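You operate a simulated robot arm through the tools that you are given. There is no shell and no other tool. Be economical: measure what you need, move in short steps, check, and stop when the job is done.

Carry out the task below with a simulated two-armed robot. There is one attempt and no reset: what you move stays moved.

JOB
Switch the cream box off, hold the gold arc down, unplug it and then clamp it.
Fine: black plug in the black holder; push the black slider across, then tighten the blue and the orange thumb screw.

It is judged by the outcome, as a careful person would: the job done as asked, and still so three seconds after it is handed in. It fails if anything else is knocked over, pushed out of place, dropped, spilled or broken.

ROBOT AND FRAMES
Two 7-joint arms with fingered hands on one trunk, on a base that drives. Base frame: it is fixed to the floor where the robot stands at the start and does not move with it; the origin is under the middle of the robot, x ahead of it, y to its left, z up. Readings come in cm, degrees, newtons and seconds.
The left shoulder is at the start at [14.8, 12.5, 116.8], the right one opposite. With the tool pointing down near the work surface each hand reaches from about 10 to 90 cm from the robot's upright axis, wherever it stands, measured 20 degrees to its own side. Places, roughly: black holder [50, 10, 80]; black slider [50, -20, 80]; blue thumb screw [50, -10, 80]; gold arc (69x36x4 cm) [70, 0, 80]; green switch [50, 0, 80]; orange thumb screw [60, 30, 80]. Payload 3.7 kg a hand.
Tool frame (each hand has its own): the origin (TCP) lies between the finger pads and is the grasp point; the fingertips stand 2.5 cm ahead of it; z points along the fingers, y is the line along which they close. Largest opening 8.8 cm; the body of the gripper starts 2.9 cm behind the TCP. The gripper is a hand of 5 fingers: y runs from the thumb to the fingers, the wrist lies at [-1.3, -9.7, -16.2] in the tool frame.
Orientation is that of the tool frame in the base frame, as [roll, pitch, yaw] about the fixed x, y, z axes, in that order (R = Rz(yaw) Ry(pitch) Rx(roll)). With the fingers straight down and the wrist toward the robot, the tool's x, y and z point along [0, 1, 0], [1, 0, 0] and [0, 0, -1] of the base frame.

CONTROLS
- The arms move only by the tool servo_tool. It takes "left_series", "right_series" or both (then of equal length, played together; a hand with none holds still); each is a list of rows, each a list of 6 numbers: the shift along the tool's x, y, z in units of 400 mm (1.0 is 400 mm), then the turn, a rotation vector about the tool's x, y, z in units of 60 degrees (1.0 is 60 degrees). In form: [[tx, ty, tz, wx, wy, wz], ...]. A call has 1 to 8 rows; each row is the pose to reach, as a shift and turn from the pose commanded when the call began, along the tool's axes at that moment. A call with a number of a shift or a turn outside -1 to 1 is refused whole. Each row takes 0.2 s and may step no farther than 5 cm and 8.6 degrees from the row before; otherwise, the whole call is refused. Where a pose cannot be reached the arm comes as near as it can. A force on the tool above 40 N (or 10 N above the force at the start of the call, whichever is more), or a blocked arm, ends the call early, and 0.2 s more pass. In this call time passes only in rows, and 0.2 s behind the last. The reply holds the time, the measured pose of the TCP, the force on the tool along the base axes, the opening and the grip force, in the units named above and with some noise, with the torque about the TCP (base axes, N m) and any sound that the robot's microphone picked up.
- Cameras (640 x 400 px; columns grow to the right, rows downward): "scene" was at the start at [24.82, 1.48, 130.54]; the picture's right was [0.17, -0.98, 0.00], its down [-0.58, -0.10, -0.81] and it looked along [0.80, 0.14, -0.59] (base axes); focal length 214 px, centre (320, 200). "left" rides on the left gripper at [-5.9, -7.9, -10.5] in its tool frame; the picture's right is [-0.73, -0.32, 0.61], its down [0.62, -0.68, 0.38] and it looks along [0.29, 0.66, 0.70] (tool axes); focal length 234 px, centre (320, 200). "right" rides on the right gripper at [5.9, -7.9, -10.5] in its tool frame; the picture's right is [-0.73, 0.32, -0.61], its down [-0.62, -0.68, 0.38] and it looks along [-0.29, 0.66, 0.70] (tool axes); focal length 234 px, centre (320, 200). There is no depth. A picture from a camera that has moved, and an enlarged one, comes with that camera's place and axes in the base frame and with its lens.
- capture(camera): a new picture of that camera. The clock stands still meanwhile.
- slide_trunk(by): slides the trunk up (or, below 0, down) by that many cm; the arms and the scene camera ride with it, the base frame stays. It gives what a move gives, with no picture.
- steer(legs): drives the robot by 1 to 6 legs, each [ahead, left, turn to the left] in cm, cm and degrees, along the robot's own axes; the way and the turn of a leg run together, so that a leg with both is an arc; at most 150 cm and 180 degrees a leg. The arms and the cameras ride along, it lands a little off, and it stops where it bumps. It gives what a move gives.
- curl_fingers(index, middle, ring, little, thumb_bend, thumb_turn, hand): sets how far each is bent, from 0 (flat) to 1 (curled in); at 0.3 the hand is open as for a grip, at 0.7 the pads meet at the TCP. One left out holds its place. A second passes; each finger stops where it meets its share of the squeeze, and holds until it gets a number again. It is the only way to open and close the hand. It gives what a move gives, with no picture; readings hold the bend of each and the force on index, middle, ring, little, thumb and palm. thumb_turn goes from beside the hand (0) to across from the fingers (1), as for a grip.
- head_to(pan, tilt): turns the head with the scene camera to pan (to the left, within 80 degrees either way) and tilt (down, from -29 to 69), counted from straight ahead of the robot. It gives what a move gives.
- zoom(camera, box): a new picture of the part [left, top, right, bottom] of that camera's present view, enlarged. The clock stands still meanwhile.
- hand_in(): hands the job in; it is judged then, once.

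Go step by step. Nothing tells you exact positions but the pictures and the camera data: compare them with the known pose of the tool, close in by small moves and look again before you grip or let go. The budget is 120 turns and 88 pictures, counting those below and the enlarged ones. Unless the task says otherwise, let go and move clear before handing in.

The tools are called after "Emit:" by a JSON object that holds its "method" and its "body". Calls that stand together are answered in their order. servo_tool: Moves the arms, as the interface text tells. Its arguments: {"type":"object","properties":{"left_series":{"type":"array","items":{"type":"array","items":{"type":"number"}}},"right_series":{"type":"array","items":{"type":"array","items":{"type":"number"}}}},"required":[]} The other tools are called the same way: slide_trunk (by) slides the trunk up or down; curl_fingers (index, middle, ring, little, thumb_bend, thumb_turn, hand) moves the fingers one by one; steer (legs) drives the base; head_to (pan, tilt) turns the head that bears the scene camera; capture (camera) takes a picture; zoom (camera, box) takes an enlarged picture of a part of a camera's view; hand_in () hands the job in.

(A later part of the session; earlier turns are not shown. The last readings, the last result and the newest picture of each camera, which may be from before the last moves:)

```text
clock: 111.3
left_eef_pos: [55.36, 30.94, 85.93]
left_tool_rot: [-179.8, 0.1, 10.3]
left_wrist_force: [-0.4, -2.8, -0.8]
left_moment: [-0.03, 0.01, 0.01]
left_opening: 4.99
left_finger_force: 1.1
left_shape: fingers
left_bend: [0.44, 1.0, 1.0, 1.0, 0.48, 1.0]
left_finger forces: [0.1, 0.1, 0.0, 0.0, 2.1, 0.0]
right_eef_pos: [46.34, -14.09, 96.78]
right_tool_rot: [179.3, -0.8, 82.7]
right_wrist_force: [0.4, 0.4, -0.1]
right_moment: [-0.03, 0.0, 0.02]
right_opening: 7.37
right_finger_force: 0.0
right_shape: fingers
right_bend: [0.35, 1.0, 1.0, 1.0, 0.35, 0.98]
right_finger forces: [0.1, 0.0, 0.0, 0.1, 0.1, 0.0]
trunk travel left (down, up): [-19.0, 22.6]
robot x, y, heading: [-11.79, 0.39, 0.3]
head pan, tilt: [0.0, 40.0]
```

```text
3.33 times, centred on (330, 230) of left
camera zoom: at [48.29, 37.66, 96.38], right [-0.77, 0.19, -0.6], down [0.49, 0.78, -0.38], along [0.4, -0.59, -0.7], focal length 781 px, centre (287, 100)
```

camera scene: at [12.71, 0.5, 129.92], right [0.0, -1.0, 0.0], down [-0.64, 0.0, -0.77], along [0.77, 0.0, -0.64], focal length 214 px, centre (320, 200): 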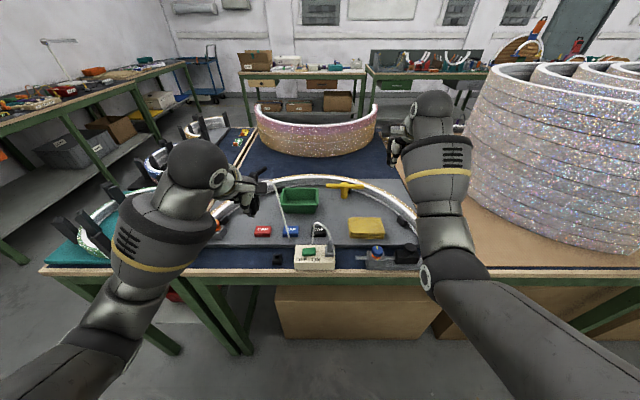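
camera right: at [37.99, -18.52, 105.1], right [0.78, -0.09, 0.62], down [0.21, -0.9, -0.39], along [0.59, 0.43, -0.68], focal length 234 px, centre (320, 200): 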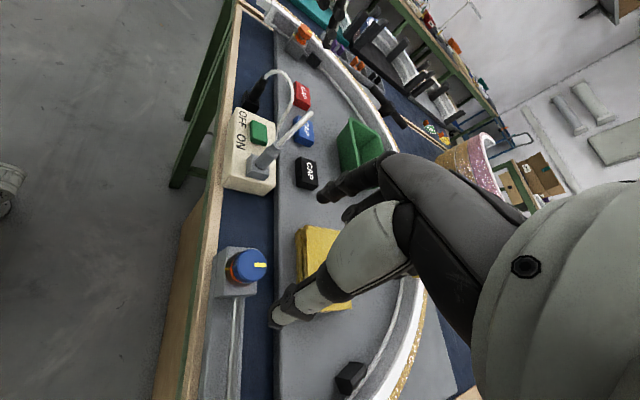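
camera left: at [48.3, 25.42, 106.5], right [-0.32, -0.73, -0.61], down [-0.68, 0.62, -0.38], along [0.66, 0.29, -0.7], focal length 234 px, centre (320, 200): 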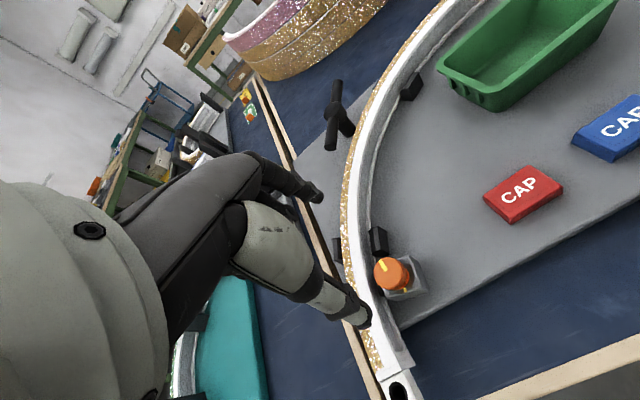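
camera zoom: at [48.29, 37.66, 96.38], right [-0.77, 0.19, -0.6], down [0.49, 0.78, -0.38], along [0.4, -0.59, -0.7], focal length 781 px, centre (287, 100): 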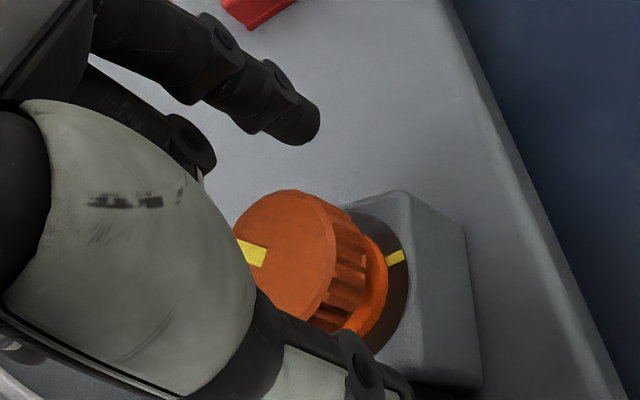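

That stroke turned the mark about 38° clockwise before slipping, and the fingers are free now. I'll recentre (+0.2 y, 0.4 down) and repeat.

Emit:
{"method": "curl_fingers", "body": {"hand": "left", "index": 0.42, "thumb_bend": 0.4}}

Emit:
{"method": "servo_tool", "body": {"left_series": [[0.001, -0.005, 0, 0, 0, -0.125], [0.001, -0.005, 0, 0, 0, -0.25], [0.001, -0.005, 0, 0, 0, -0.375], [0.001, -0.005, 0, 0, 0, -0.5], [0.001, -0.005, 0, 0, 0, -0.625], [0.001, -0.005, 0, 0, 0, -0.75], [0.001, -0.005, 0.005, 0, 0, -0.875], [0.001, -0.005, 0.01, 0, 0, -1.0]]}}

Emit:
{"method": "curl_fingers", "body": {"hand": "left", "index": 0.8, "thumb_bend": 0.8}}

Emit:
{"method": "servo_tool", "body": {"left_series": [[0, 0, 0, 0, 0, 0.125], [0, 0, 0, 0, 0, 0.25], [0, 0, 0, 0, 0, 0.375], [0, 0, 0, 0, 0, 0.5], [0, 0, 0, 0, 0, 0.625], [0, 0, 0, 0, 0, 0.75], [0, 0, 0, 0, 0, 0.875], [0, 0, 0, 0, 0, 1.0]]}}

Emit:
{"method": "curl_fingers", "body": {"hand": "left", "index": 0.42, "thumb_bend": 0.4}}

```text
clock: 112.3
left_eef_pos: [55.41, 30.91, 86.03]
left_tool_rot: [-180.0, 0.1, 10.2]
left_wrist_force: [-1.1, -3.3, -0.8]
left_moment: [-0.07, 0.03, 0.06]
left_opening: 5.38
left_finger_force: 1.9
left_shape: fingers
left_bend: [0.42, 1.0, 1.0, 1.0, 0.46, 1.0]
left_finger forces: [0.0, 0.0, 0.0, 0.0, 3.4, 0.0]
right_eef_pos: [46.32, -14.1, 96.83]
right_tool_rot: [179.3, -0.7, 82.6]
right_wrist_force: [-0.3, 0.4, -0.4]
right_moment: [0.0, -0.02, 0.03]
right_opening: 7.37
right_finger_force: 0.1
right_shape: fingers
right_bend: [0.35, 1.0, 1.0, 1.0, 0.35, 0.98]
right_finger forces: [0.1, 0.0, 0.0, 0.0, 0.0, 0.1]
trunk travel left (down, up): [-19.0, 22.6]
robot x, y, heading: [-11.92, 0.41, -0.0]
head pan, tilt: [0.0, 40.0]
```

```text
clock: 114.1
left_eef_pos: [55.49, 31.22, 85.55]
left_tool_rot: [-180.0, 0.1, 70.3]
left_wrist_force: [-0.5, -0.9, -0.3]
left_moment: [-0.01, -0.03, 0.01]
left_opening: 6.07
left_finger_force: 0.1
left_shape: fingers
left_bend: [0.42, 1.0, 1.0, 1.0, 0.4, 1.0]
left_finger forces: [0.1, 0.1, 0.1, 0.1, 0.1, 0.0]
right_eef_pos: [46.42, -14.07, 96.91]
right_tool_rot: [179.2, -0.5, 82.6]
right_wrist_force: [0.6, 0.4, -0.1]
right_moment: [0.01, -0.02, -0.01]
right_opening: 7.39
right_finger_force: 0.0
right_shape: fingers
right_bend: [0.35, 1.0, 1.0, 1.0, 0.35, 0.98]
right_finger forces: [0.1, 0.1, 0.0, 0.0, 0.0, 0.1]
trunk travel left (down, up): [-19.0, 22.6]
robot x, y, heading: [-12.04, 0.17, 0.1]
head pan, tilt: [0.0, 40.0]
```

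```text
clock: 115.1
left_eef_pos: [55.51, 31.36, 85.5]
left_tool_rot: [-179.9, 0.0, 70.3]
left_wrist_force: [-3.9, 5.4, -0.2]
left_moment: [-0.02, -0.18, 0.15]
left_opening: 1.8
left_finger_force: 12.4
left_shape: fingers
left_bend: [0.58, 1.0, 1.0, 1.0, 0.66, 1.0]
left_finger forces: [10.5, 0.1, 0.0, 0.0, 13.6, 0.0]
right_eef_pos: [46.36, -14.03, 96.86]
right_tool_rot: [179.4, -0.6, 82.6]
right_wrist_force: [0.2, 0.5, 0.2]
right_moment: [0.02, 0.03, 0.02]
right_opening: 7.35
right_finger_force: 0.0
right_shape: fingers
right_bend: [0.35, 1.0, 1.0, 1.0, 0.35, 0.98]
right_finger forces: [0.1, 0.0, 0.1, 0.0, 0.0, 0.0]
trunk travel left (down, up): [-19.0, 22.6]
robot x, y, heading: [-11.93, 0.42, 0.4]
head pan, tilt: [0.0, 40.0]
```

```text
clock: 116.9
left_eef_pos: [55.34, 31.02, 85.51]
left_tool_rot: [179.9, 0.0, 10.0]
left_wrist_force: [-10.4, -4.6, 3.1]
left_moment: [-0.08, 0.0, 0.01]
left_opening: 0.0
left_finger_force: 9.6
left_shape: fingers
left_bend: [0.63, 1.0, 1.0, 1.0, 0.8, 0.96]
left_finger forces: [5.2, 0.1, 0.0, 0.0, 13.8, 0.0]
right_eef_pos: [46.37, -14.07, 96.95]
right_tool_rot: [179.1, -0.6, 82.6]
right_wrist_force: [-0.4, 0.4, 0.0]
right_moment: [-0.02, 0.01, -0.01]
right_opening: 7.37
right_finger_force: 0.1
right_shape: fingers
right_bend: [0.35, 1.0, 1.0, 1.0, 0.35, 0.98]
right_finger forces: [0.1, 0.0, 0.0, 0.1, 0.1, 0.0]
trunk travel left (down, up): [-19.0, 22.6]
robot x, y, heading: [-12.04, 0.65, 0.1]
head pan, tilt: [0.0, 40.0]
```

```text
clock: 117.9
left_eef_pos: [55.54, 31.07, 85.39]
left_tool_rot: [-180.0, 0.0, 10.2]
left_wrist_force: [0.8, -6.1, -1.2]
left_moment: [-0.13, -0.01, -0.06]
left_opening: 5.1
left_finger_force: 2.8
left_shape: fingers
left_bend: [0.42, 1.0, 1.0, 1.0, 0.47, 1.0]
left_finger forces: [0.1, 0.0, 0.0, 0.0, 5.9, 0.1]
right_eef_pos: [46.33, -14.05, 96.88]
right_tool_rot: [179.3, -0.7, 82.6]
right_wrist_force: [-0.4, 0.8, -0.5]
right_moment: [0.0, 0.0, 0.01]
right_opening: 7.38
right_finger_force: 0.0
right_shape: fingers
right_bend: [0.35, 1.0, 1.0, 1.0, 0.35, 0.98]
right_finger forces: [0.1, 0.1, 0.0, 0.1, 0.0, 0.0]
trunk travel left (down, up): [-19.0, 22.6]
robot x, y, heading: [-12.15, 0.49, 0.2]
head pan, tilt: [0.0, 40.0]
```

Looking back, the best-centred grip was at [55.95, 31.16] (full 2.7 cm opening, balanced forces); my later shifts were parallax errors. I'll recentre there and stroke again.

Emit:
{"method": "servo_tool", "body": {"left_series": [[0.006, 0.001, 0, 0, 0, -0.125], [0.0116, 0.002, 0, 0, 0, -0.25], [0.0116, 0.002, 0, 0, 0, -0.375], [0.0116, 0.002, 0, 0, 0, -0.5], [0.0116, 0.002, 0, 0, 0, -0.625], [0.0116, 0.002, 0, 0, 0, -0.75], [0.0116, 0.002, 0, 0, 0, -0.875], [0.0116, 0.002, 0.002, 0, 0, -1.0]]}}

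Emit:
{"method": "curl_fingers", "body": {"hand": "left", "index": 0.8, "thumb_bend": 0.8}}

Emit:
{"method": "zoom", "body": {"camera": "left", "box": [250, 170, 410, 290]}}

```text
clock: 119.7
left_eef_pos: [56.02, 31.12, 85.43]
left_tool_rot: [-180.0, 0.0, 70.5]
left_wrist_force: [-0.6, -0.1, 0.2]
left_moment: [0.0, -0.01, 0.03]
left_opening: 6.06
left_finger_force: 0.0
left_shape: fingers
left_bend: [0.42, 1.0, 1.0, 1.0, 0.4, 1.0]
left_finger forces: [0.0, 0.1, 0.0, 0.0, 0.0, 0.0]
right_eef_pos: [46.49, -14.12, 96.86]
right_tool_rot: [179.3, -0.7, 82.7]
right_wrist_force: [0.3, -0.1, 0.3]
right_moment: [-0.01, 0.01, -0.03]
right_opening: 7.35
right_finger_force: 0.0
right_shape: fingers
right_bend: [0.35, 1.0, 1.0, 1.0, 0.35, 0.98]
right_finger forces: [0.0, 0.0, 0.0, 0.1, 0.1, 0.1]
trunk travel left (down, up): [-19.0, 22.6]
robot x, y, heading: [-12.23, 0.78, -0.0]
head pan, tilt: [0.0, 40.0]
```

```text
clock: 120.7
left_eef_pos: [55.9, 31.09, 85.48]
left_tool_rot: [179.9, 0.0, 70.3]
left_wrist_force: [-7.0, 5.4, 3.1]
left_moment: [-0.08, -0.13, 0.11]
left_opening: 1.82
left_finger_force: 17.0
left_shape: fingers
left_bend: [0.6, 1.0, 1.0, 1.0, 0.63, 1.0]
left_finger forces: [14.0, 0.1, 0.0, 0.1, 19.3, 0.0]
right_eef_pos: [46.33, -14.13, 96.9]
right_tool_rot: [179.2, -0.6, 82.7]
right_wrist_force: [-0.3, 0.6, 0.1]
right_moment: [0.0, -0.02, 0.02]
right_opening: 7.36
right_finger_force: 0.0
right_shape: fingers
right_bend: [0.35, 1.0, 1.0, 1.0, 0.35, 0.98]
right_finger forces: [0.1, 0.0, 0.0, 0.0, 0.1, 0.1]
trunk travel left (down, up): [-19.0, 22.6]
robot x, y, heading: [-11.59, 0.44, 0.5]
head pan, tilt: [0.0, 40.0]
```

```text
3.33 times, centred on (330, 230) of left
camera zoom: at [46.54, 28.25, 96.01], right [-0.55, -0.57, -0.61], down [-0.43, 0.82, -0.38], along [0.72, 0.05, -0.7], focal length 781 px, centre (287, 100)
```

zoom: 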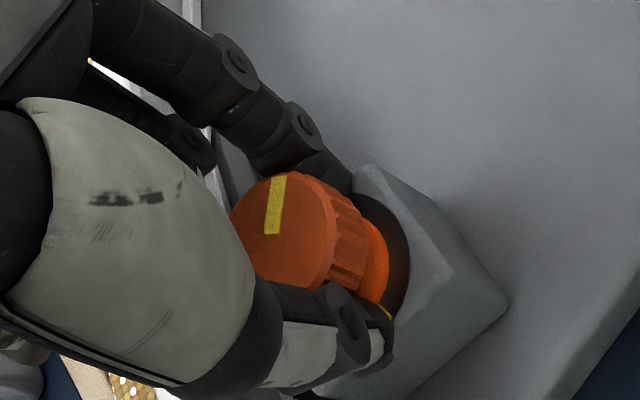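

The mark stands about 27° clockwise from the start. I'm gripping now with balanced forces, so I turn in two halves to watch the grip.

Emit:
{"method": "servo_tool", "body": {"left_series": [[0, 0, 0, 0, 0, 0.125], [0, 0, 0, 0, 0, 0.25], [0, 0, 0, 0, 0, 0.375], [0, 0, 0, 0, 0, 0.5]]}}

```text
clock: 121.7
left_eef_pos: [56.14, 31.17, 85.53]
left_tool_rot: [179.9, -0.1, 40.2]
left_wrist_force: [4.5, 9.9, 3.2]
left_moment: [0.24, -0.25, 0.53]
left_opening: 2.23
left_finger_force: 20.5
left_shape: fingers
left_bend: [0.56, 1.0, 1.0, 1.0, 0.63, 0.96]
left_finger forces: [22.8, 0.1, 0.1, 0.0, 18.9, 0.0]
right_eef_pos: [46.37, -14.07, 96.86]
right_tool_rot: [179.4, -0.6, 82.6]
right_wrist_force: [0.1, -1.5, 0.0]
right_moment: [-0.01, 0.01, 0.01]
right_opening: 7.39
right_finger_force: 0.2
right_shape: fingers
right_bend: [0.35, 1.0, 1.0, 1.0, 0.35, 0.98]
right_finger forces: [0.0, 0.0, 0.0, 0.1, 0.0, 0.0]
trunk travel left (down, up): [-19.0, 22.6]
robot x, y, heading: [-11.87, 0.43, -0.1]
head pan, tilt: [0.0, 40.0]
```

Good grip here (2.2 cm opening, 0.53 N·m). I'll continue 30° with a small recentring.

Emit:
{"method": "servo_tool", "body": {"left_series": [[0.0043, -0.0013, 0, 0, 0, 0.125], [0.0043, -0.0013, 0, 0, 0, 0.25], [0.0043, -0.0013, 0, 0, 0, 0.375], [0.0043, -0.0013, 0, 0, 0, 0.5]]}}

```text
clock: 122.7
left_eef_pos: [55.88, 31.17, 85.47]
left_tool_rot: [180.0, 0.1, 10.1]
left_wrist_force: [-11.8, -3.5, 3.9]
left_moment: [-0.34, 0.16, 0.14]
left_opening: 1.34
left_finger_force: 17.7
left_shape: fingers
left_bend: [0.58, 1.0, 1.0, 1.0, 0.68, 0.93]
left_finger forces: [17.4, 0.0, 0.0, 0.0, 17.1, 0.0]
right_eef_pos: [46.24, -14.1, 96.97]
right_tool_rot: [179.2, -0.8, 82.6]
right_wrist_force: [-0.5, 0.2, -0.2]
right_moment: [0.01, -0.03, -0.03]
right_opening: 7.36
right_finger_force: 0.1
right_shape: fingers
right_bend: [0.35, 1.0, 1.0, 1.0, 0.35, 0.98]
right_finger forces: [0.0, 0.0, 0.0, 0.1, 0.1, 0.0]
trunk travel left (down, up): [-19.0, 22.6]
robot x, y, heading: [-12.11, 0.42, 0.2]
head pan, tilt: [0.0, 40.0]
```

The grip weakens beyond yaw 40, so I'll work the range from yaw 95 to 35 instead.

Emit:
{"method": "curl_fingers", "body": {"hand": "left", "index": 0.44, "thumb_bend": 0.44}}

Emit:
{"method": "servo_tool", "body": {"left_series": [[-0.003, 0.002, 0, 0, 0, -0.125], [-0.003, 0.002, 0, 0, 0, -0.25], [-0.003, 0.002, 0, 0, 0, -0.375], [-0.003, 0.002, 0, 0, 0, -0.5], [-0.003, 0.002, 0, 0, 0, -0.625], [-0.003, 0.002, 0, 0, 0, -0.75], [-0.003, 0.002, 0, 0, 0, -0.875], [-0.003, 0.002, 0, 0, 0, -1.0]]}}

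Emit:
{"method": "servo_tool", "body": {"left_series": [[0, 0, 0, 0, 0, -0.125], [0, 0, 0, 0, 0, -0.25], [0, 0, 0, 0, 0, -0.4]]}}

Emit:
{"method": "curl_fingers", "body": {"hand": "left", "index": 0.8, "thumb_bend": 0.8}}

Emit:
{"method": "servo_tool", "body": {"left_series": [[0, 0, 0, 0, 0, 0.125], [0, 0, 0, 0, 0, 0.25], [0, 0, 0, 0, 0, 0.375], [0, 0, 0, 0, 0, 0.5]]}}

Emit:
{"method": "servo_tool", "body": {"left_series": [[0, 0, 0, 0, 0, 0.125], [0, 0, 0, 0, 0, 0.25], [0, 0, 0, 0, 0, 0.375], [0, 0, 0, 0, 0, 0.5]]}}

Emit:
{"method": "curl_fingers", "body": {"hand": "left", "index": 0.44, "thumb_bend": 0.44}}

Emit:
{"method": "zoom", "body": {"camera": "left", "box": [250, 170, 410, 290]}}

```text
clock: 123.7
left_eef_pos: [56.04, 31.11, 85.44]
left_tool_rot: [-180.0, 0.1, 10.2]
left_wrist_force: [-0.1, -4.2, -1.5]
left_moment: [-0.13, 0.0, 0.05]
left_opening: 4.68
left_finger_force: 2.4
left_shape: fingers
left_bend: [0.44, 1.0, 1.0, 1.0, 0.5, 1.0]
left_finger forces: [0.0, 0.0, 0.1, 0.0, 4.5, 0.0]
right_eef_pos: [46.38, -14.15, 96.88]
right_tool_rot: [179.3, -0.6, 82.7]
right_wrist_force: [0.4, -0.2, 0.5]
right_moment: [0.02, -0.02, 0.02]
right_opening: 7.36
right_finger_force: 0.1
right_shape: fingers
right_bend: [0.35, 1.0, 1.0, 1.0, 0.35, 0.98]
right_finger forces: [0.1, 0.0, 0.1, 0.1, 0.0, 0.0]
trunk travel left (down, up): [-19.0, 22.6]
robot x, y, heading: [-12.08, 0.51, 0.5]
head pan, tilt: [0.0, 40.0]
```

```text
clock: 125.5
left_eef_pos: [55.9, 31.07, 85.47]
left_tool_rot: [-180.0, 0.0, 70.3]
left_wrist_force: [0.0, -0.3, 0.0]
left_moment: [-0.01, -0.01, 0.0]
left_opening: 5.4
left_finger_force: 0.0
left_shape: fingers
left_bend: [0.44, 1.0, 1.0, 1.0, 0.44, 1.0]
left_finger forces: [0.0, 0.1, 0.0, 0.0, 0.0, 0.0]
right_eef_pos: [46.39, -14.1, 96.9]
right_tool_rot: [179.2, -0.6, 82.6]
right_wrist_force: [-0.3, -0.6, 0.5]
right_moment: [0.0, -0.02, 0.0]
right_opening: 7.39
right_finger_force: 0.0
right_shape: fingers
right_bend: [0.35, 1.0, 1.0, 1.0, 0.35, 0.98]
right_finger forces: [0.0, 0.0, 0.1, 0.1, 0.0, 0.1]
trunk travel left (down, up): [-19.0, 22.6]
robot x, y, heading: [-12.06, 0.51, -0.1]
head pan, tilt: [0.0, 40.0]
```

```text
refused: row 3 steps farther than a row can; nothing moved
```

```text
clock: 126.5
left_eef_pos: [55.89, 31.35, 85.43]
left_tool_rot: [180.0, -0.1, 70.4]
left_wrist_force: [-6.4, 5.4, 3.0]
left_moment: [-0.1, -0.18, 0.07]
left_opening: 1.78
left_finger_force: 16.3
left_shape: fingers
left_bend: [0.59, 1.0, 1.0, 1.0, 0.63, 1.0]
left_finger forces: [14.0, 0.0, 0.0, 0.1, 18.3, 0.0]
right_eef_pos: [46.21, -13.98, 96.93]
right_tool_rot: [179.2, -0.6, 82.7]
right_wrist_force: [0.8, 0.6, -0.8]
right_moment: [0.03, 0.02, 0.0]
right_opening: 7.4
right_finger_force: 0.1
right_shape: fingers
right_bend: [0.35, 1.0, 1.0, 1.0, 0.35, 0.98]
right_finger forces: [0.1, 0.1, 0.0, 0.0, 0.0, 0.1]
trunk travel left (down, up): [-19.0, 22.6]
robot x, y, heading: [-11.56, 0.31, 0.2]
head pan, tilt: [0.0, 40.0]
```

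```text
clock: 127.5
left_eef_pos: [55.99, 31.22, 85.5]
left_tool_rot: [179.8, -0.1, 40.2]
left_wrist_force: [7.0, 9.8, 5.3]
left_moment: [0.23, -0.27, 0.56]
left_opening: 2.24
left_finger_force: 20.3
left_shape: fingers
left_bend: [0.55, 1.0, 1.0, 1.0, 0.65, 0.96]
left_finger forces: [23.2, 0.0, 0.1, 0.0, 17.1, 0.0]
right_eef_pos: [46.4, -14.01, 96.87]
right_tool_rot: [179.2, -0.6, 82.6]
right_wrist_force: [-0.1, 0.2, 0.6]
right_moment: [0.01, 0.03, 0.0]
right_opening: 7.37
right_finger_force: 0.0
right_shape: fingers
right_bend: [0.35, 1.0, 1.0, 1.0, 0.35, 0.98]
right_finger forces: [0.0, 0.0, 0.0, 0.0, 0.0, 0.0]
trunk travel left (down, up): [-19.0, 22.6]
robot x, y, heading: [-11.77, 0.37, 0.2]
head pan, tilt: [0.0, 40.0]
```

```text
clock: 128.5
left_eef_pos: [55.74, 31.11, 85.36]
left_tool_rot: [-179.9, 0.3, 9.9]
left_wrist_force: [-12.6, -1.1, 1.3]
left_moment: [-0.17, 0.23, 0.11]
left_opening: 1.21
left_finger_force: 14.0
left_shape: fingers
left_bend: [0.6, 1.0, 1.0, 1.0, 0.68, 0.93]
left_finger forces: [12.7, 0.1, 0.1, 0.1, 16.4, 0.0]
right_eef_pos: [46.35, -14.13, 96.92]
right_tool_rot: [179.3, -0.6, 82.8]
right_wrist_force: [0.4, -0.7, 0.0]
right_moment: [0.04, -0.01, -0.02]
right_opening: 7.37
right_finger_force: 0.2
right_shape: fingers
right_bend: [0.35, 1.0, 1.0, 1.0, 0.35, 0.98]
right_finger forces: [0.0, 0.0, 0.0, 0.1, 0.0, 0.0]
trunk travel left (down, up): [-19.0, 22.6]
robot x, y, heading: [-11.96, 0.7, 0.4]
head pan, tilt: [0.0, 40.0]
```

```text
clock: 129.5
left_eef_pos: [55.88, 30.95, 85.5]
left_tool_rot: [-180.0, 0.1, 10.3]
left_wrist_force: [-0.4, -3.8, 1.3]
left_moment: [-0.02, -0.05, -0.03]
left_opening: 4.85
left_finger_force: 1.6
left_shape: fingers
left_bend: [0.44, 1.0, 1.0, 1.0, 0.49, 1.0]
left_finger forces: [0.1, 0.1, 0.0, 0.0, 3.9, 0.0]
right_eef_pos: [46.43, -14.14, 96.81]
right_tool_rot: [179.3, -0.8, 82.6]
right_wrist_force: [-0.3, -0.7, 0.7]
right_moment: [-0.01, 0.02, -0.02]
right_opening: 7.38
right_finger_force: 0.0
right_shape: fingers
right_bend: [0.35, 1.0, 1.0, 1.0, 0.35, 0.98]
right_finger forces: [0.0, 0.1, 0.0, 0.0, 0.0, 0.0]
trunk travel left (down, up): [-19.0, 22.6]
robot x, y, heading: [-11.95, 0.06, 0.3]
head pan, tilt: [0.0, 40.0]
```

```text
3.33 times, centred on (330, 230) of left
camera zoom: at [48.74, 37.73, 96.06], right [-0.77, 0.19, -0.61], down [0.49, 0.78, -0.38], along [0.4, -0.6, -0.7], focal length 781 px, centre (287, 100)
```

zoom: 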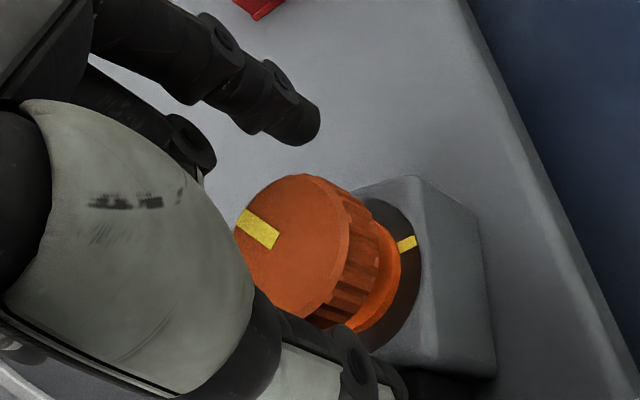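

The mark advanced to about −48°. A lower, tighter grip held best, so next I stroke from yaw ~92 to ~32, 0.3 cm lower, with full squeeze.

Emit:
{"method": "servo_tool", "body": {"left_series": [[0, 0, 0, 0, 0, -0.125], [0, -0.002, 0, 0, 0, -0.25], [0, -0.003, 0, 0, 0, -0.375], [0, -0.003, 0, 0, 0, -0.5], [0, -0.003, 0, 0, 0, -0.625], [0, -0.003, 0, 0, 0, -0.75], [0, -0.003, 0, 0, 0, -0.875], [0, -0.003, 0.004, 0, 0, -1.0]]}}

Emit:
{"method": "servo_tool", "body": {"left_series": [[0, 0, 0, 0, 0, -0.125], [0, 0, 0.002, 0, 0, -0.25], [0, 0, 0.004, 0, 0, -0.375]]}}

Emit:
{"method": "curl_fingers", "body": {"hand": "left", "index": 1, "thumb_bend": 1}}

Emit:
{"method": "servo_tool", "body": {"left_series": [[0, 0, 0, 0, 0, 0.125], [0, 0, 0, 0, 0, 0.25], [0, 0, 0, 0, 0, 0.375], [0, 0, 0, 0, 0, 0.5]]}}

Emit:
{"method": "servo_tool", "body": {"left_series": [[0, 0, 0, 0, 0, 0.125], [0, 0, 0, 0, 0, 0.25], [0, 0, 0, 0, 0, 0.375], [0, 0, 0, 0, 0, 0.5]]}}

```text
clock: 131.3
left_eef_pos: [55.97, 31.24, 85.18]
left_tool_rot: [180.0, 0.1, 70.5]
left_wrist_force: [0.4, -0.4, -0.9]
left_moment: [-0.01, -0.03, -0.01]
left_opening: 5.41
left_finger_force: 0.0
left_shape: fingers
left_bend: [0.44, 1.0, 1.0, 1.0, 0.44, 1.0]
left_finger forces: [0.0, 0.1, 0.0, 0.0, 0.0, 0.1]
right_eef_pos: [46.43, -14.09, 96.77]
right_tool_rot: [179.4, -0.6, 82.6]
right_wrist_force: [0.0, 0.0, -0.4]
right_moment: [0.03, 0.01, 0.01]
right_opening: 7.37
right_finger_force: 0.2
right_shape: fingers
right_bend: [0.35, 1.0, 1.0, 1.0, 0.35, 0.98]
right_finger forces: [0.1, 0.0, 0.0, 0.0, 0.0, 0.0]
trunk travel left (down, up): [-19.0, 22.6]
robot x, y, heading: [-11.98, 0.5, 0.1]
head pan, tilt: [0.0, 40.0]
```

```text
clock: 132.1
left_eef_pos: [55.8, 31.38, 85.08]
left_tool_rot: [180.0, 0.0, 92.8]
left_wrist_force: [0.3, -1.1, -0.7]
left_moment: [0.02, -0.02, 0.02]
left_opening: 5.43
left_finger_force: 0.2
left_shape: fingers
left_bend: [0.44, 1.0, 1.0, 1.0, 0.44, 1.0]
left_finger forces: [0.1, 0.0, 0.0, 0.1, 0.0, 0.0]
right_eef_pos: [46.38, -14.04, 96.87]
right_tool_rot: [179.3, -0.7, 82.6]
right_wrist_force: [0.9, -0.9, 0.1]
right_moment: [-0.01, -0.02, -0.01]
right_opening: 7.38
right_finger_force: 0.1
right_shape: fingers
right_bend: [0.35, 1.0, 1.0, 1.0, 0.35, 0.98]
right_finger forces: [0.0, 0.0, 0.0, 0.1, 0.1, 0.0]
trunk travel left (down, up): [-19.0, 22.6]
robot x, y, heading: [-11.99, 0.19, 0.3]
head pan, tilt: [0.0, 40.0]
```

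```text
clock: 133.1
left_eef_pos: [55.62, 31.42, 85.27]
left_tool_rot: [-180.0, -0.1, 92.7]
left_wrist_force: [-14.5, 1.5, 6.2]
left_moment: [0.1, 0.47, -0.03]
left_opening: 2.08
left_finger_force: 25.9
left_shape: fingers
left_bend: [0.56, 1.0, 1.0, 1.0, 0.64, 1.0]
left_finger forces: [6.9, 0.0, 0.0, 0.0, 44.3, 0.0]
right_eef_pos: [46.24, -14.01, 97.04]
right_tool_rot: [179.2, -0.8, 82.7]
right_wrist_force: [-0.4, 0.3, 0.3]
right_moment: [0.02, -0.01, -0.01]
right_opening: 7.36
right_finger_force: 0.0
right_shape: fingers
right_bend: [0.35, 1.0, 1.0, 1.0, 0.35, 0.98]
right_finger forces: [0.1, 0.0, 0.0, 0.0, 0.1, 0.0]
trunk travel left (down, up): [-19.0, 22.6]
robot x, y, heading: [-11.77, 0.35, 0.3]
head pan, tilt: [0.0, 40.0]
```

```text
clock: 134.1
left_eef_pos: [55.82, 31.45, 85.26]
left_tool_rot: [179.8, 0.0, 62.8]
left_wrist_force: [-6.5, 13.2, 11.5]
left_moment: [0.24, 0.13, 0.28]
left_opening: 2.15
left_finger_force: 23.0
left_shape: fingers
left_bend: [0.56, 1.0, 1.0, 1.0, 0.64, 0.97]
left_finger forces: [14.2, 0.1, 0.0, 0.0, 30.8, 0.0]
right_eef_pos: [46.34, -14.06, 97.06]
right_tool_rot: [179.2, -0.5, 82.7]
right_wrist_force: [-0.7, 0.0, 0.5]
right_moment: [0.01, 0.0, 0.0]
right_opening: 7.35
right_finger_force: 0.0
right_shape: fingers
right_bend: [0.35, 1.0, 1.0, 1.0, 0.35, 0.98]
right_finger forces: [0.1, 0.1, 0.0, 0.0, 0.0, 0.0]
trunk travel left (down, up): [-19.0, 22.6]
robot x, y, heading: [-12.39, 0.64, 0.2]
head pan, tilt: [0.0, 40.0]
```

```text
clock: 135.1
left_eef_pos: [55.87, 31.5, 85.32]
left_tool_rot: [179.7, -0.1, 32.8]
left_wrist_force: [8.3, 15.3, 17.3]
left_moment: [0.01, -0.68, 0.68]
left_opening: 2.1
left_finger_force: 32.9
left_shape: fingers
left_bend: [0.56, 1.0, 1.0, 1.0, 0.67, 0.93]
left_finger forces: [44.7, 0.0, 0.0, 0.0, 21.5, 0.1]
right_eef_pos: [46.39, -14.06, 96.98]
right_tool_rot: [179.2, -0.5, 82.7]
right_wrist_force: [-0.4, -0.3, 0.7]
right_moment: [-0.03, -0.01, 0.0]
right_opening: 7.39
right_finger_force: 0.0
right_shape: fingers
right_bend: [0.35, 1.0, 1.0, 1.0, 0.35, 0.98]
right_finger forces: [0.0, 0.1, 0.1, 0.0, 0.0, 0.0]
trunk travel left (down, up): [-19.0, 22.6]
robot x, y, heading: [-12.04, 0.39, 0.3]
head pan, tilt: [0.0, 40.0]
```

That stroke kept its grip with 0.68 N·m. I'll repeat the same pattern twice, lifting slightly on the returns.

Emit:
{"method": "curl_fingers", "body": {"hand": "left", "index": 0.44, "thumb_bend": 0.44}}

Emit:
{"method": "servo_tool", "body": {"left_series": [[0.002, -0.003, -0.01, 0, 0, 0], [0.002, -0.003, -0.01, 0, 0, -0.14], [0.002, -0.003, -0.01, 0, 0, -0.28], [0.002, -0.003, -0.01, 0, 0, -0.42], [0.002, -0.003, -0.01, 0, 0, -0.56], [0.002, -0.003, -0.01, 0, 0, -0.7], [0.002, -0.003, -0.01, 0, 0, -0.84], [0.002, -0.003, 0, 0, 0, -0.98]]}}

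Emit:
{"method": "curl_fingers", "body": {"hand": "left", "index": 1, "thumb_bend": 1}}

Emit:
{"method": "servo_tool", "body": {"left_series": [[0, 0, 0, 0, 0, 0.125], [0, 0, 0, 0, 0, 0.25], [0, 0, 0, 0, 0, 0.375], [0, 0, 0, 0, 0, 0.5], [0, 0, 0, 0, 0, 0.625], [0, 0, 0, 0, 0, 0.75], [0, 0, 0, 0, 0, 0.875], [0, 0, 0, 0, 0, 1.0]]}}

Emit:
{"method": "curl_fingers", "body": {"hand": "left", "index": 0.44, "thumb_bend": 0.44}}

Emit:
{"method": "zoom", "body": {"camera": "left", "box": [250, 170, 410, 290]}}

```text
clock: 136.1
left_eef_pos: [55.83, 31.33, 85.01]
left_tool_rot: [-179.9, 0.1, 32.8]
left_wrist_force: [-1.1, -2.5, -0.6]
left_moment: [-0.07, 0.01, 0.07]
left_opening: 5.24
left_finger_force: 1.7
left_shape: fingers
left_bend: [0.44, 1.0, 1.0, 1.0, 0.46, 1.0]
left_finger forces: [0.0, 0.1, 0.0, 0.0, 2.7, 0.0]
right_eef_pos: [46.34, -14.05, 96.74]
right_tool_rot: [179.3, -0.8, 82.6]
right_wrist_force: [0.1, -0.4, -0.6]
right_moment: [0.0, 0.03, 0.01]
right_opening: 7.39
right_finger_force: 0.0
right_shape: fingers
right_bend: [0.35, 1.0, 1.0, 1.0, 0.35, 0.98]
right_finger forces: [0.0, 0.0, 0.0, 0.1, 0.1, 0.0]
trunk travel left (down, up): [-19.0, 22.6]
robot x, y, heading: [-11.98, 0.06, 0.4]
head pan, tilt: [0.0, 40.0]
```

```text
clock: 137.9
left_eef_pos: [56.04, 31.51, 85.0]
left_tool_rot: [-180.0, 0.0, 91.7]
left_wrist_force: [0.0, 0.1, 0.9]
left_moment: [0.01, -0.01, 0.04]
left_opening: 5.43
left_finger_force: 0.2
left_shape: fingers
left_bend: [0.44, 1.0, 1.0, 1.0, 0.44, 1.0]
left_finger forces: [0.0, 0.1, 0.1, 0.1, 0.0, 0.0]
right_eef_pos: [46.44, -14.02, 96.96]
right_tool_rot: [179.3, -0.7, 82.5]
right_wrist_force: [0.3, 0.1, 0.3]
right_moment: [-0.01, -0.02, -0.03]
right_opening: 7.4
right_finger_force: 0.0
right_shape: fingers
right_bend: [0.35, 1.0, 1.0, 1.0, 0.35, 0.98]
right_finger forces: [0.0, 0.0, 0.0, 0.1, 0.0, 0.0]
trunk travel left (down, up): [-19.0, 22.6]
robot x, y, heading: [-12.15, 0.52, 0.1]
head pan, tilt: [0.0, 40.0]
```

```text
clock: 138.9
left_eef_pos: [55.78, 31.46, 85.15]
left_tool_rot: [-179.9, 0.1, 91.6]
left_wrist_force: [-15.9, 3.4, 6.9]
left_moment: [0.14, 0.47, -0.05]
left_opening: 2.07
left_finger_force: 27.0
left_shape: fingers
left_bend: [0.57, 1.0, 1.0, 1.0, 0.64, 1.0]
left_finger forces: [7.1, 0.0, 0.0, 0.0, 47.0, 0.0]
right_eef_pos: [46.2, -14.1, 96.96]
right_tool_rot: [179.3, -0.6, 82.7]
right_wrist_force: [-0.3, -0.5, -0.2]
right_moment: [0.0, -0.01, -0.02]
right_opening: 7.36
right_finger_force: 0.2
right_shape: fingers
right_bend: [0.35, 1.0, 1.0, 1.0, 0.35, 0.98]
right_finger forces: [0.0, 0.1, 0.0, 0.0, 0.0, 0.0]
trunk travel left (down, up): [-19.0, 22.6]
robot x, y, heading: [-12.06, 0.57, 0.3]
head pan, tilt: [0.0, 40.0]
```

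```text
clock: 140.7
left_eef_pos: [55.98, 31.61, 85.29]
left_tool_rot: [179.8, -0.4, 31.6]
left_wrist_force: [11.4, 18.9, 16.0]
left_moment: [0.09, -0.72, 0.76]
left_opening: 2.14
left_finger_force: 34.5
left_shape: fingers
left_bend: [0.56, 1.0, 1.0, 1.0, 0.67, 0.93]
left_finger forces: [47.4, 0.0, 0.0, 0.0, 21.1, 0.0]
right_eef_pos: [46.32, -13.86, 96.93]
right_tool_rot: [179.3, -0.5, 82.7]
right_wrist_force: [0.1, -0.1, 0.5]
right_moment: [-0.06, 0.05, 0.02]
right_opening: 7.38
right_finger_force: 0.0
right_shape: fingers
right_bend: [0.35, 1.0, 1.0, 1.0, 0.35, 0.98]
right_finger forces: [0.0, 0.1, 0.0, 0.1, 0.0, 0.0]
trunk travel left (down, up): [-19.0, 22.6]
robot x, y, heading: [-11.75, 0.53, 0.2]
head pan, tilt: [0.0, 40.0]
```

```text
clock: 141.7
left_eef_pos: [55.82, 31.24, 85.08]
left_tool_rot: [180.0, 0.1, 31.5]
left_wrist_force: [-0.7, -3.1, -1.2]
left_moment: [-0.07, 0.03, 0.09]
left_opening: 5.13
left_finger_force: 2.4
left_shape: fingers
left_bend: [0.44, 1.0, 1.0, 1.0, 0.47, 1.0]
left_finger forces: [0.1, 0.1, 0.0, 0.2, 3.5, 0.1]
right_eef_pos: [46.43, -14.19, 96.92]
right_tool_rot: [179.3, -0.6, 82.6]
right_wrist_force: [0.3, 0.4, 0.6]
right_moment: [0.0, -0.03, 0.02]
right_opening: 7.37
right_finger_force: 0.1
right_shape: fingers
right_bend: [0.35, 1.0, 1.0, 1.0, 0.35, 0.98]
right_finger forces: [0.0, 0.1, 0.1, 0.0, 0.0, 0.1]
trunk travel left (down, up): [-19.0, 22.6]
robot x, y, heading: [-11.68, 0.39, 0.1]
head pan, tilt: [0.0, 40.0]
```

```text
3.33 times, centred on (330, 230) of left
camera zoom: at [46.78, 34.97, 95.6], right [-0.79, -0.1, -0.61], down [0.18, 0.91, -0.38], along [0.59, -0.41, -0.7], focal length 781 px, centre (287, 100)
```

zoom: 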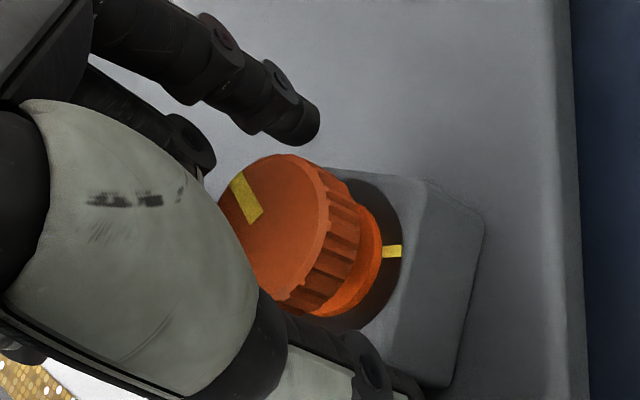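

My low grips were catching the fixed collar; only the stroke at TCP z≈86 turned the cap, whose mark is now about 58° clockwise. I'll grip higher (z≈86.0) with the well-centred position.

Emit:
{"method": "servo_tool", "body": {"left_series": [[0.002, -0.001, -0.024, 0, 0, 0], [0.002, -0.001, -0.024, 0, 0, -0.14], [0.002, -0.001, -0.024, 0, 0, -0.28], [0.002, -0.001, -0.024, 0, 0, -0.42], [0.002, -0.001, -0.024, 0, 0, -0.56], [0.002, -0.001, -0.024, 0, 0, -0.7], [0.002, -0.001, -0.024, 0, 0, -0.84], [0.002, -0.001, -0.024, 0, 0, -0.98]]}}

Emit:
{"method": "curl_fingers", "body": {"hand": "left", "index": 0.85, "thumb_bend": 0.85}}

Emit:
{"method": "servo_tool", "body": {"left_series": [[0, 0, 0, 0, 0, 0.125], [0, 0, 0, 0, 0, 0.25], [0, 0, 0, 0, 0, 0.375], [0, 0, 0, 0, 0, 0.5]]}}

```text
clock: 143.5
left_eef_pos: [56.06, 31.54, 86.06]
left_tool_rot: [180.0, 0.1, 90.5]
left_wrist_force: [0.4, -0.7, 0.2]
left_moment: [0.0, 0.03, 0.0]
left_opening: 5.42
left_finger_force: 0.0
left_shape: fingers
left_bend: [0.44, 1.0, 1.0, 1.0, 0.44, 1.0]
left_finger forces: [0.0, 0.0, 0.1, 0.1, 0.0, 0.1]
right_eef_pos: [46.47, -14.16, 96.88]
right_tool_rot: [179.4, -0.6, 82.7]
right_wrist_force: [-0.5, -0.5, -0.5]
right_moment: [0.01, 0.0, -0.02]
right_opening: 7.36
right_finger_force: 0.1
right_shape: fingers
right_bend: [0.35, 1.0, 1.0, 1.0, 0.35, 0.98]
right_finger forces: [0.0, 0.0, 0.0, 0.1, 0.0, 0.0]
trunk travel left (down, up): [-19.0, 22.6]
robot x, y, heading: [-11.98, 0.25, -0.2]
head pan, tilt: [0.0, 40.0]
```

```text
clock: 144.5
left_eef_pos: [55.89, 31.55, 85.8]
left_tool_rot: [-179.9, 0.0, 90.4]
left_wrist_force: [-13.1, 2.2, -4.9]
left_moment: [0.07, 0.16, -0.01]
left_opening: 1.85
left_finger_force: 14.9
left_shape: fingers
left_bend: [0.59, 1.0, 1.0, 1.0, 0.63, 1.0]
left_finger forces: [8.0, 0.1, 0.0, 0.1, 21.7, 0.0]
right_eef_pos: [46.32, -14.06, 96.71]
right_tool_rot: [179.3, -0.6, 82.7]
right_wrist_force: [-0.6, -0.4, 0.1]
right_moment: [-0.01, -0.01, 0.0]
right_opening: 7.37
right_finger_force: 0.0
right_shape: fingers
right_bend: [0.35, 1.0, 1.0, 1.0, 0.35, 0.98]
right_finger forces: [0.0, 0.1, 0.1, 0.0, 0.0, 0.0]
trunk travel left (down, up): [-19.0, 22.6]
robot x, y, heading: [-12.08, 0.78, 0.2]
head pan, tilt: [0.0, 40.0]
```

```text
clock: 145.5
left_eef_pos: [55.94, 31.56, 85.94]
left_tool_rot: [-179.9, 0.0, 60.2]
left_wrist_force: [-6.1, 5.7, -10.6]
left_moment: [0.13, 0.08, 0.02]
left_opening: 1.88
left_finger_force: 14.2
left_shape: fingers
left_bend: [0.58, 1.0, 1.0, 1.0, 0.64, 1.0]
left_finger forces: [10.4, 0.0, 0.0, 0.0, 18.1, 0.0]
right_eef_pos: [46.31, -13.93, 96.81]
right_tool_rot: [179.4, -0.6, 82.7]
right_wrist_force: [0.1, 0.4, 0.3]
right_moment: [0.01, 0.0, -0.01]
right_opening: 7.39
right_finger_force: 0.0
right_shape: fingers
right_bend: [0.35, 1.0, 1.0, 1.0, 0.35, 0.98]
right_finger forces: [0.2, 0.0, 0.0, 0.1, 0.0, 0.0]
trunk travel left (down, up): [-19.0, 22.6]
robot x, y, heading: [-11.64, 0.44, 0.4]
head pan, tilt: [0.0, 40.0]
```

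Now the signature matches the blue screw: low torque, and the cap is pulling the hand down as it screws in. I'll continue clockwise, following it slightly.

Emit:
{"method": "servo_tool", "body": {"left_series": [[0, 0, 0.002, 0, 0, 0.125], [0, 0, 0.003, 0, 0, 0.25], [0, 0, 0.004, 0, 0, 0.375], [0, 0, 0.005, 0, 0, 0.5]]}}

Emit:
{"method": "servo_tool", "body": {"left_series": [[0, 0, 0.001, 0, 0, 0.125], [0, 0, 0.002, 0, 0, 0.25], [0, 0, 0.003, 0, 0, 0.375]]}}

```text
clock: 146.5
left_eef_pos: [56.03, 31.57, 85.75]
left_tool_rot: [179.9, -0.1, 30.2]
left_wrist_force: [-0.9, 7.1, -9.2]
left_moment: [0.22, -0.01, 0.05]
left_opening: 1.91
left_finger_force: 13.9
left_shape: fingers
left_bend: [0.57, 1.0, 1.0, 1.0, 0.66, 1.0]
left_finger forces: [10.6, 0.1, 0.0, 0.0, 17.3, 0.1]
right_eef_pos: [46.45, -14.01, 96.84]
right_tool_rot: [179.4, -0.6, 82.7]
right_wrist_force: [-0.4, 0.3, -0.6]
right_moment: [0.01, 0.02, -0.01]
right_opening: 7.37
right_finger_force: 0.0
right_shape: fingers
right_bend: [0.35, 1.0, 1.0, 1.0, 0.35, 0.98]
right_finger forces: [0.0, 0.0, 0.0, 0.0, 0.0, 0.1]
trunk travel left (down, up): [-19.0, 22.6]
robot x, y, heading: [-12.18, 0.62, 0.2]
head pan, tilt: [0.0, 40.0]
```

```text
clock: 147.3
left_eef_pos: [56.09, 31.59, 85.67]
left_tool_rot: [179.9, 0.0, 7.7]
left_wrist_force: [3.4, 7.2, -5.5]
left_moment: [0.07, -0.08, 0.03]
left_opening: 1.89
left_finger_force: 14.2
left_shape: fingers
left_bend: [0.57, 1.0, 1.0, 1.0, 0.66, 1.0]
left_finger forces: [10.6, 0.0, 0.1, 0.1, 17.2, 0.1]
right_eef_pos: [46.47, -14.08, 96.8]
right_tool_rot: [179.3, -0.6, 82.7]
right_wrist_force: [-0.1, 1.5, -0.5]
right_moment: [-0.01, -0.01, 0.0]
right_opening: 7.36
right_finger_force: 0.1
right_shape: fingers
right_bend: [0.35, 1.0, 1.0, 1.0, 0.35, 0.98]
right_finger forces: [0.0, 0.0, 0.0, 0.0, 0.0, 0.0]
trunk travel left (down, up): [-19.0, 22.6]
robot x, y, heading: [-11.98, 0.27, 0.4]
head pan, tilt: [0.0, 40.0]
```

The grip held: about 83° gained (mark near −141°). I'll continue about 40° more in the same grip.

Emit:
{"method": "servo_tool", "body": {"left_series": [[0, 0, 0.001, 0, 0, 0.125], [0, 0, 0.002, 0, 0, 0.25], [0, 0, 0.003, 0, 0, 0.375]]}}

Emit:
{"method": "servo_tool", "body": {"left_series": [[0, 0, 0.001, 0, 0, 0.125], [0, 0, 0.002, 0, 0, 0.25], [0, 0, 0.002, 0, 0, 0.375]]}}

```text
clock: 148.1
left_eef_pos: [56.09, 31.41, 85.58]
left_tool_rot: [179.9, -0.1, -14.8]
left_wrist_force: [6.8, 6.4, 2.7]
left_moment: [-0.03, -0.05, 0.1]
left_opening: 1.85
left_finger_force: 18.1
left_shape: fingers
left_bend: [0.56, 1.0, 1.0, 1.0, 0.66, 1.0]
left_finger forces: [17.2, 0.0, 0.0, 0.0, 19.3, 0.0]
right_eef_pos: [46.41, -14.05, 96.83]
right_tool_rot: [179.3, -0.7, 82.6]
right_wrist_force: [0.1, 0.1, 0.7]
right_moment: [0.02, 0.01, 0.01]
right_opening: 7.37
right_finger_force: 0.0
right_shape: fingers
right_bend: [0.35, 1.0, 1.0, 1.0, 0.35, 0.98]
right_finger forces: [0.1, 0.1, 0.0, 0.0, 0.0, 0.0]
trunk travel left (down, up): [-19.0, 22.6]
robot x, y, heading: [-12.03, 0.66, 0.2]
head pan, tilt: [0.0, 40.0]
```

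```text
clock: 148.9
left_eef_pos: [55.83, 31.54, 85.65]
left_tool_rot: [-179.9, -0.1, -37.4]
left_wrist_force: [17.7, 1.1, 1.4]
left_moment: [-0.1, -0.14, 0.13]
left_opening: 1.89
left_finger_force: 20.0
left_shape: fingers
left_bend: [0.58, 1.0, 1.0, 1.0, 0.65, 1.0]
left_finger forces: [17.7, 0.0, 0.1, 0.1, 22.0, 0.0]
left hand out of reach, approached as far as the arm can: row 3
right_eef_pos: [46.53, -14.12, 96.77]
right_tool_rot: [179.4, -0.7, 82.7]
right_wrist_force: [-0.8, 0.5, 0.2]
right_moment: [-0.01, -0.01, -0.01]
right_opening: 7.4
right_finger_force: 0.2
right_shape: fingers
right_bend: [0.35, 1.0, 1.0, 1.0, 0.35, 0.98]
right_finger forces: [0.0, 0.0, 0.0, 0.0, 0.0, 0.0]
trunk travel left (down, up): [-19.0, 22.6]
robot x, y, heading: [-12.12, -0.18, -0.1]
head pan, tilt: [0.0, 40.0]
```

By count the cap has turned about 185°. I'll open, lift, swing the hand back and take a look.

Emit:
{"method": "curl_fingers", "body": {"hand": "left", "index": 0.46, "thumb_bend": 0.48}}

Emit:
{"method": "servo_tool", "body": {"left_series": [[0, 0, -0.03, 0, 0, 0], [0, 0, -0.08, 0, 0, 0], [0, 0, -0.12, 0, 0, -0.14], [0, 0, -0.12, 0, 0, -0.28], [0, 0, -0.12, 0, 0, -0.42], [0, 0, -0.12, 0, 0, -0.56], [0, 0, -0.12, 0, 0, -0.7], [0, 0, -0.12, 0, 0, -0.84]]}}

Emit:
{"method": "servo_tool", "body": {"left_series": [[0, 0, 0, 0, 0, -0.14], [0, 0, 0, 0, 0, -0.28], [0, 0, 0, 0, 0, -0.42], [0, 0, 0, 0, 0, -0.56], [0, 0, 0, 0, 0, -0.7], [0, 0, 0, 0, 0, -0.8]]}}

Emit:
{"method": "zoom", "body": {"camera": "left", "box": [250, 170, 450, 320]}}

```text
clock: 149.9
left_eef_pos: [55.56, 31.58, 85.6]
left_tool_rot: [179.9, 0.0, -37.3]
left_wrist_force: [-0.4, -1.7, -0.2]
left_moment: [-0.04, 0.0, -0.01]
left_opening: 4.6
left_finger_force: 0.5
left_shape: fingers
left_bend: [0.46, 1.0, 1.0, 1.0, 0.5, 1.0]
left_finger forces: [0.0, 0.0, 0.0, 0.0, 1.4, 0.0]
right_eef_pos: [46.35, -14.15, 96.95]
right_tool_rot: [179.3, -0.7, 82.7]
right_wrist_force: [-0.7, -1.1, 0.7]
right_moment: [-0.02, 0.02, 0.04]
right_opening: 7.38
right_finger_force: 0.2
right_shape: fingers
right_bend: [0.35, 1.0, 1.0, 1.0, 0.35, 0.98]
right_finger forces: [0.1, 0.0, 0.0, 0.0, 0.0, 0.0]
trunk travel left (down, up): [-19.0, 22.6]
robot x, y, heading: [-11.79, 0.07, 0.2]
head pan, tilt: [0.0, 40.0]
```

```text
clock: 151.7
left_eef_pos: [62.0, 34.25, 88.78]
left_tool_rot: [179.8, 0.2, 13.4]
left_wrist_force: [-0.5, -0.5, -0.2]
left_moment: [0.01, -0.02, -0.01]
left_opening: 4.74
left_finger_force: 0.1
left_shape: fingers
left_bend: [0.46, 1.0, 1.0, 1.0, 0.48, 1.0]
left_finger forces: [0.0, 0.0, 0.1, 0.0, 0.1, 0.1]
left hand out of reach, approached as far as the arm can: row 2, 3, 4, 5, 6, 7, 8
right_eef_pos: [46.42, -14.01, 96.78]
right_tool_rot: [179.3, -0.5, 82.5]
right_wrist_force: [0.4, 1.1, -0.3]
right_moment: [0.01, -0.03, -0.01]
right_opening: 7.39
right_finger_force: 0.2
right_shape: fingers
right_bend: [0.35, 1.0, 1.0, 1.0, 0.35, 0.98]
right_finger forces: [0.0, 0.0, 0.0, 0.1, 0.0, 0.1]
trunk travel left (down, up): [-19.0, 22.6]
robot x, y, heading: [-11.71, 0.57, 0.1]
head pan, tilt: [0.0, 40.0]
```

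```text
clock: 153.1
left_eef_pos: [68.83, 37.38, 87.68]
left_tool_rot: [-179.8, 0.1, 61.4]
left_wrist_force: [-0.3, -0.7, -0.2]
left_moment: [-0.01, 0.02, -0.03]
left_opening: 4.76
left_finger_force: 0.1
left_shape: fingers
left_bend: [0.46, 1.0, 1.0, 1.0, 0.48, 1.0]
left_finger forces: [0.0, 0.1, 0.1, 0.0, 0.1, 0.0]
left hand out of reach, approached as far as the arm can: row 1, 2, 3, 4, 5, 6
right_eef_pos: [46.36, -13.97, 96.91]
right_tool_rot: [179.3, -0.6, 82.7]
right_wrist_force: [0.1, -0.8, -0.9]
right_moment: [-0.02, 0.01, 0.03]
right_opening: 7.37
right_finger_force: 0.1
right_shape: fingers
right_bend: [0.35, 1.0, 1.0, 1.0, 0.35, 0.98]
right_finger forces: [0.0, 0.0, 0.0, 0.0, 0.1, 0.0]
trunk travel left (down, up): [-19.0, 22.6]
robot x, y, heading: [-12.04, 0.62, 0.4]
head pan, tilt: [0.0, 40.0]
```

```text
2.67 times, centred on (350, 245) of left
camera zoom: at [59.2, 36.03, 98.1], right [-0.63, -0.48, -0.6], down [-0.3, 0.87, -0.38], along [0.71, -0.06, -0.7], focal length 624 px, centre (240, 80)
```

zoom: 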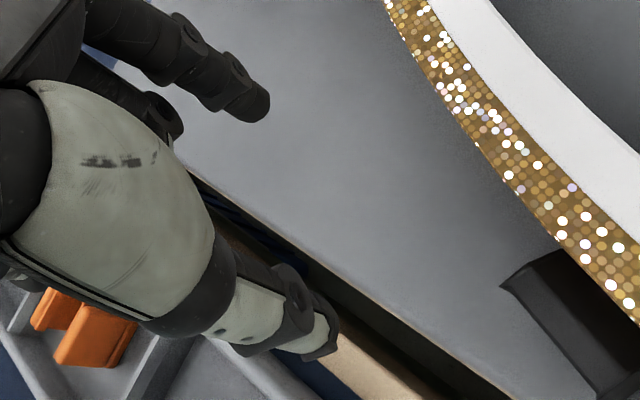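

The arm ran into a joint limit and drifted out to [68.8, 37.4, 87.7], without any contact. I'll raise it gently and bring it back toward the robot.

Emit:
{"method": "servo_tool", "body": {"left_series": [[0, 0, -0.05, 0, 0, 0], [0, 0, -0.1, 0, 0, 0], [0, 0, -0.15, 0, 0, 0]]}}

```text
clock: 153.9
left_eef_pos: [69.9, 37.37, 93.78]
left_tool_rot: [-179.8, 0.2, 61.2]
left_wrist_force: [-0.5, 0.1, -0.3]
left_moment: [0.01, -0.02, 0.0]
left_opening: 4.73
left_finger_force: 0.0
left_shape: fingers
left_bend: [0.46, 1.0, 1.0, 1.0, 0.48, 1.0]
left_finger forces: [0.0, 0.0, 0.1, 0.0, 0.0, 0.0]
left hand out of reach, approached as far as the arm can: row 1, 2, 3
right_eef_pos: [46.35, -14.0, 96.85]
right_tool_rot: [179.4, -0.7, 82.6]
right_wrist_force: [-0.7, -0.7, -0.5]
right_moment: [-0.02, 0.01, -0.02]
right_opening: 7.39
right_finger_force: 0.1
right_shape: fingers
right_bend: [0.35, 1.0, 1.0, 1.0, 0.35, 0.98]
right_finger forces: [0.0, 0.0, 0.0, 0.0, 0.1, 0.1]
trunk travel left (down, up): [-19.0, 22.6]
robot x, y, heading: [-11.88, 0.59, 0.3]
head pan, tilt: [0.0, 40.0]
```

Emit:
{"method": "servo_tool", "body": {"left_series": [[0, 0, -0.03, 0, 0, -0.12], [0, 0, -0.06, 0, 0, -0.24], [0, 0, -0.08, 0, 0, -0.36], [0, 0, -0.1, 0, 0, -0.48]]}}

```text
clock: 154.9
left_eef_pos: [73.3, 38.72, 97.36]
left_tool_rot: [-179.8, 0.1, 90.1]
left_wrist_force: [0.3, -0.5, -0.2]
left_moment: [0.01, -0.04, 0.0]
left_opening: 4.76
left_finger_force: 0.0
left_shape: fingers
left_bend: [0.46, 1.0, 1.0, 1.0, 0.48, 1.0]
left_finger forces: [0.0, 0.0, 0.0, 0.0, 0.0, 0.0]
left hand out of reach, approached as far as the arm can: row 1, 2, 3, 4
right_eef_pos: [46.3, -14.16, 96.75]
right_tool_rot: [179.3, -0.6, 82.7]
right_wrist_force: [-0.7, 0.2, -0.2]
right_moment: [0.02, 0.0, 0.0]
right_opening: 7.37
right_finger_force: 0.1
right_shape: fingers
right_bend: [0.35, 1.0, 1.0, 1.0, 0.35, 0.98]
right_finger forces: [0.0, 0.0, 0.0, 0.0, 0.0, 0.1]
trunk travel left (down, up): [-19.0, 22.6]
robot x, y, heading: [-11.94, 0.29, 0.1]
head pan, tilt: [0.0, 40.0]
```

Emit:
{"method": "servo_tool", "body": {"left_series": [[-0.05, -0.08, 0, 0, 0, 0], [-0.09, -0.17, 0, 0, 0, 0], [-0.13, -0.26, 0, 0, 0, 0], [-0.16, -0.35, 0, 0, 0, 0], [-0.185, -0.43, 0, 0, 0, 0]]}}

```text
clock: 156.1
left_eef_pos: [73.51, 37.6, 97.26]
left_tool_rot: [-179.9, -0.1, 90.0]
left_wrist_force: [0.9, 0.2, -0.3]
left_moment: [0.02, -0.03, -0.01]
left_opening: 4.75
left_finger_force: 0.1
left_shape: fingers
left_bend: [0.46, 1.0, 1.0, 1.0, 0.48, 1.0]
left_finger forces: [0.0, 0.0, 0.1, 0.0, 0.0, 0.1]
left hand out of reach, approached as far as the arm can: row 1, 2, 3, 4, 5
right_eef_pos: [46.38, -14.1, 96.81]
right_tool_rot: [179.2, -0.6, 82.6]
right_wrist_force: [0.2, 1.3, 0.1]
right_moment: [-0.01, 0.01, 0.01]
right_opening: 7.4
right_finger_force: 0.0
right_shape: fingers
right_bend: [0.35, 1.0, 1.0, 1.0, 0.35, 0.98]
right_finger forces: [0.0, 0.0, 0.0, 0.0, 0.0, 0.0]
trunk travel left (down, up): [-19.0, 22.6]
robot x, y, heading: [-11.67, 0.25, 0.2]
head pan, tilt: [0.0, 40.0]
```

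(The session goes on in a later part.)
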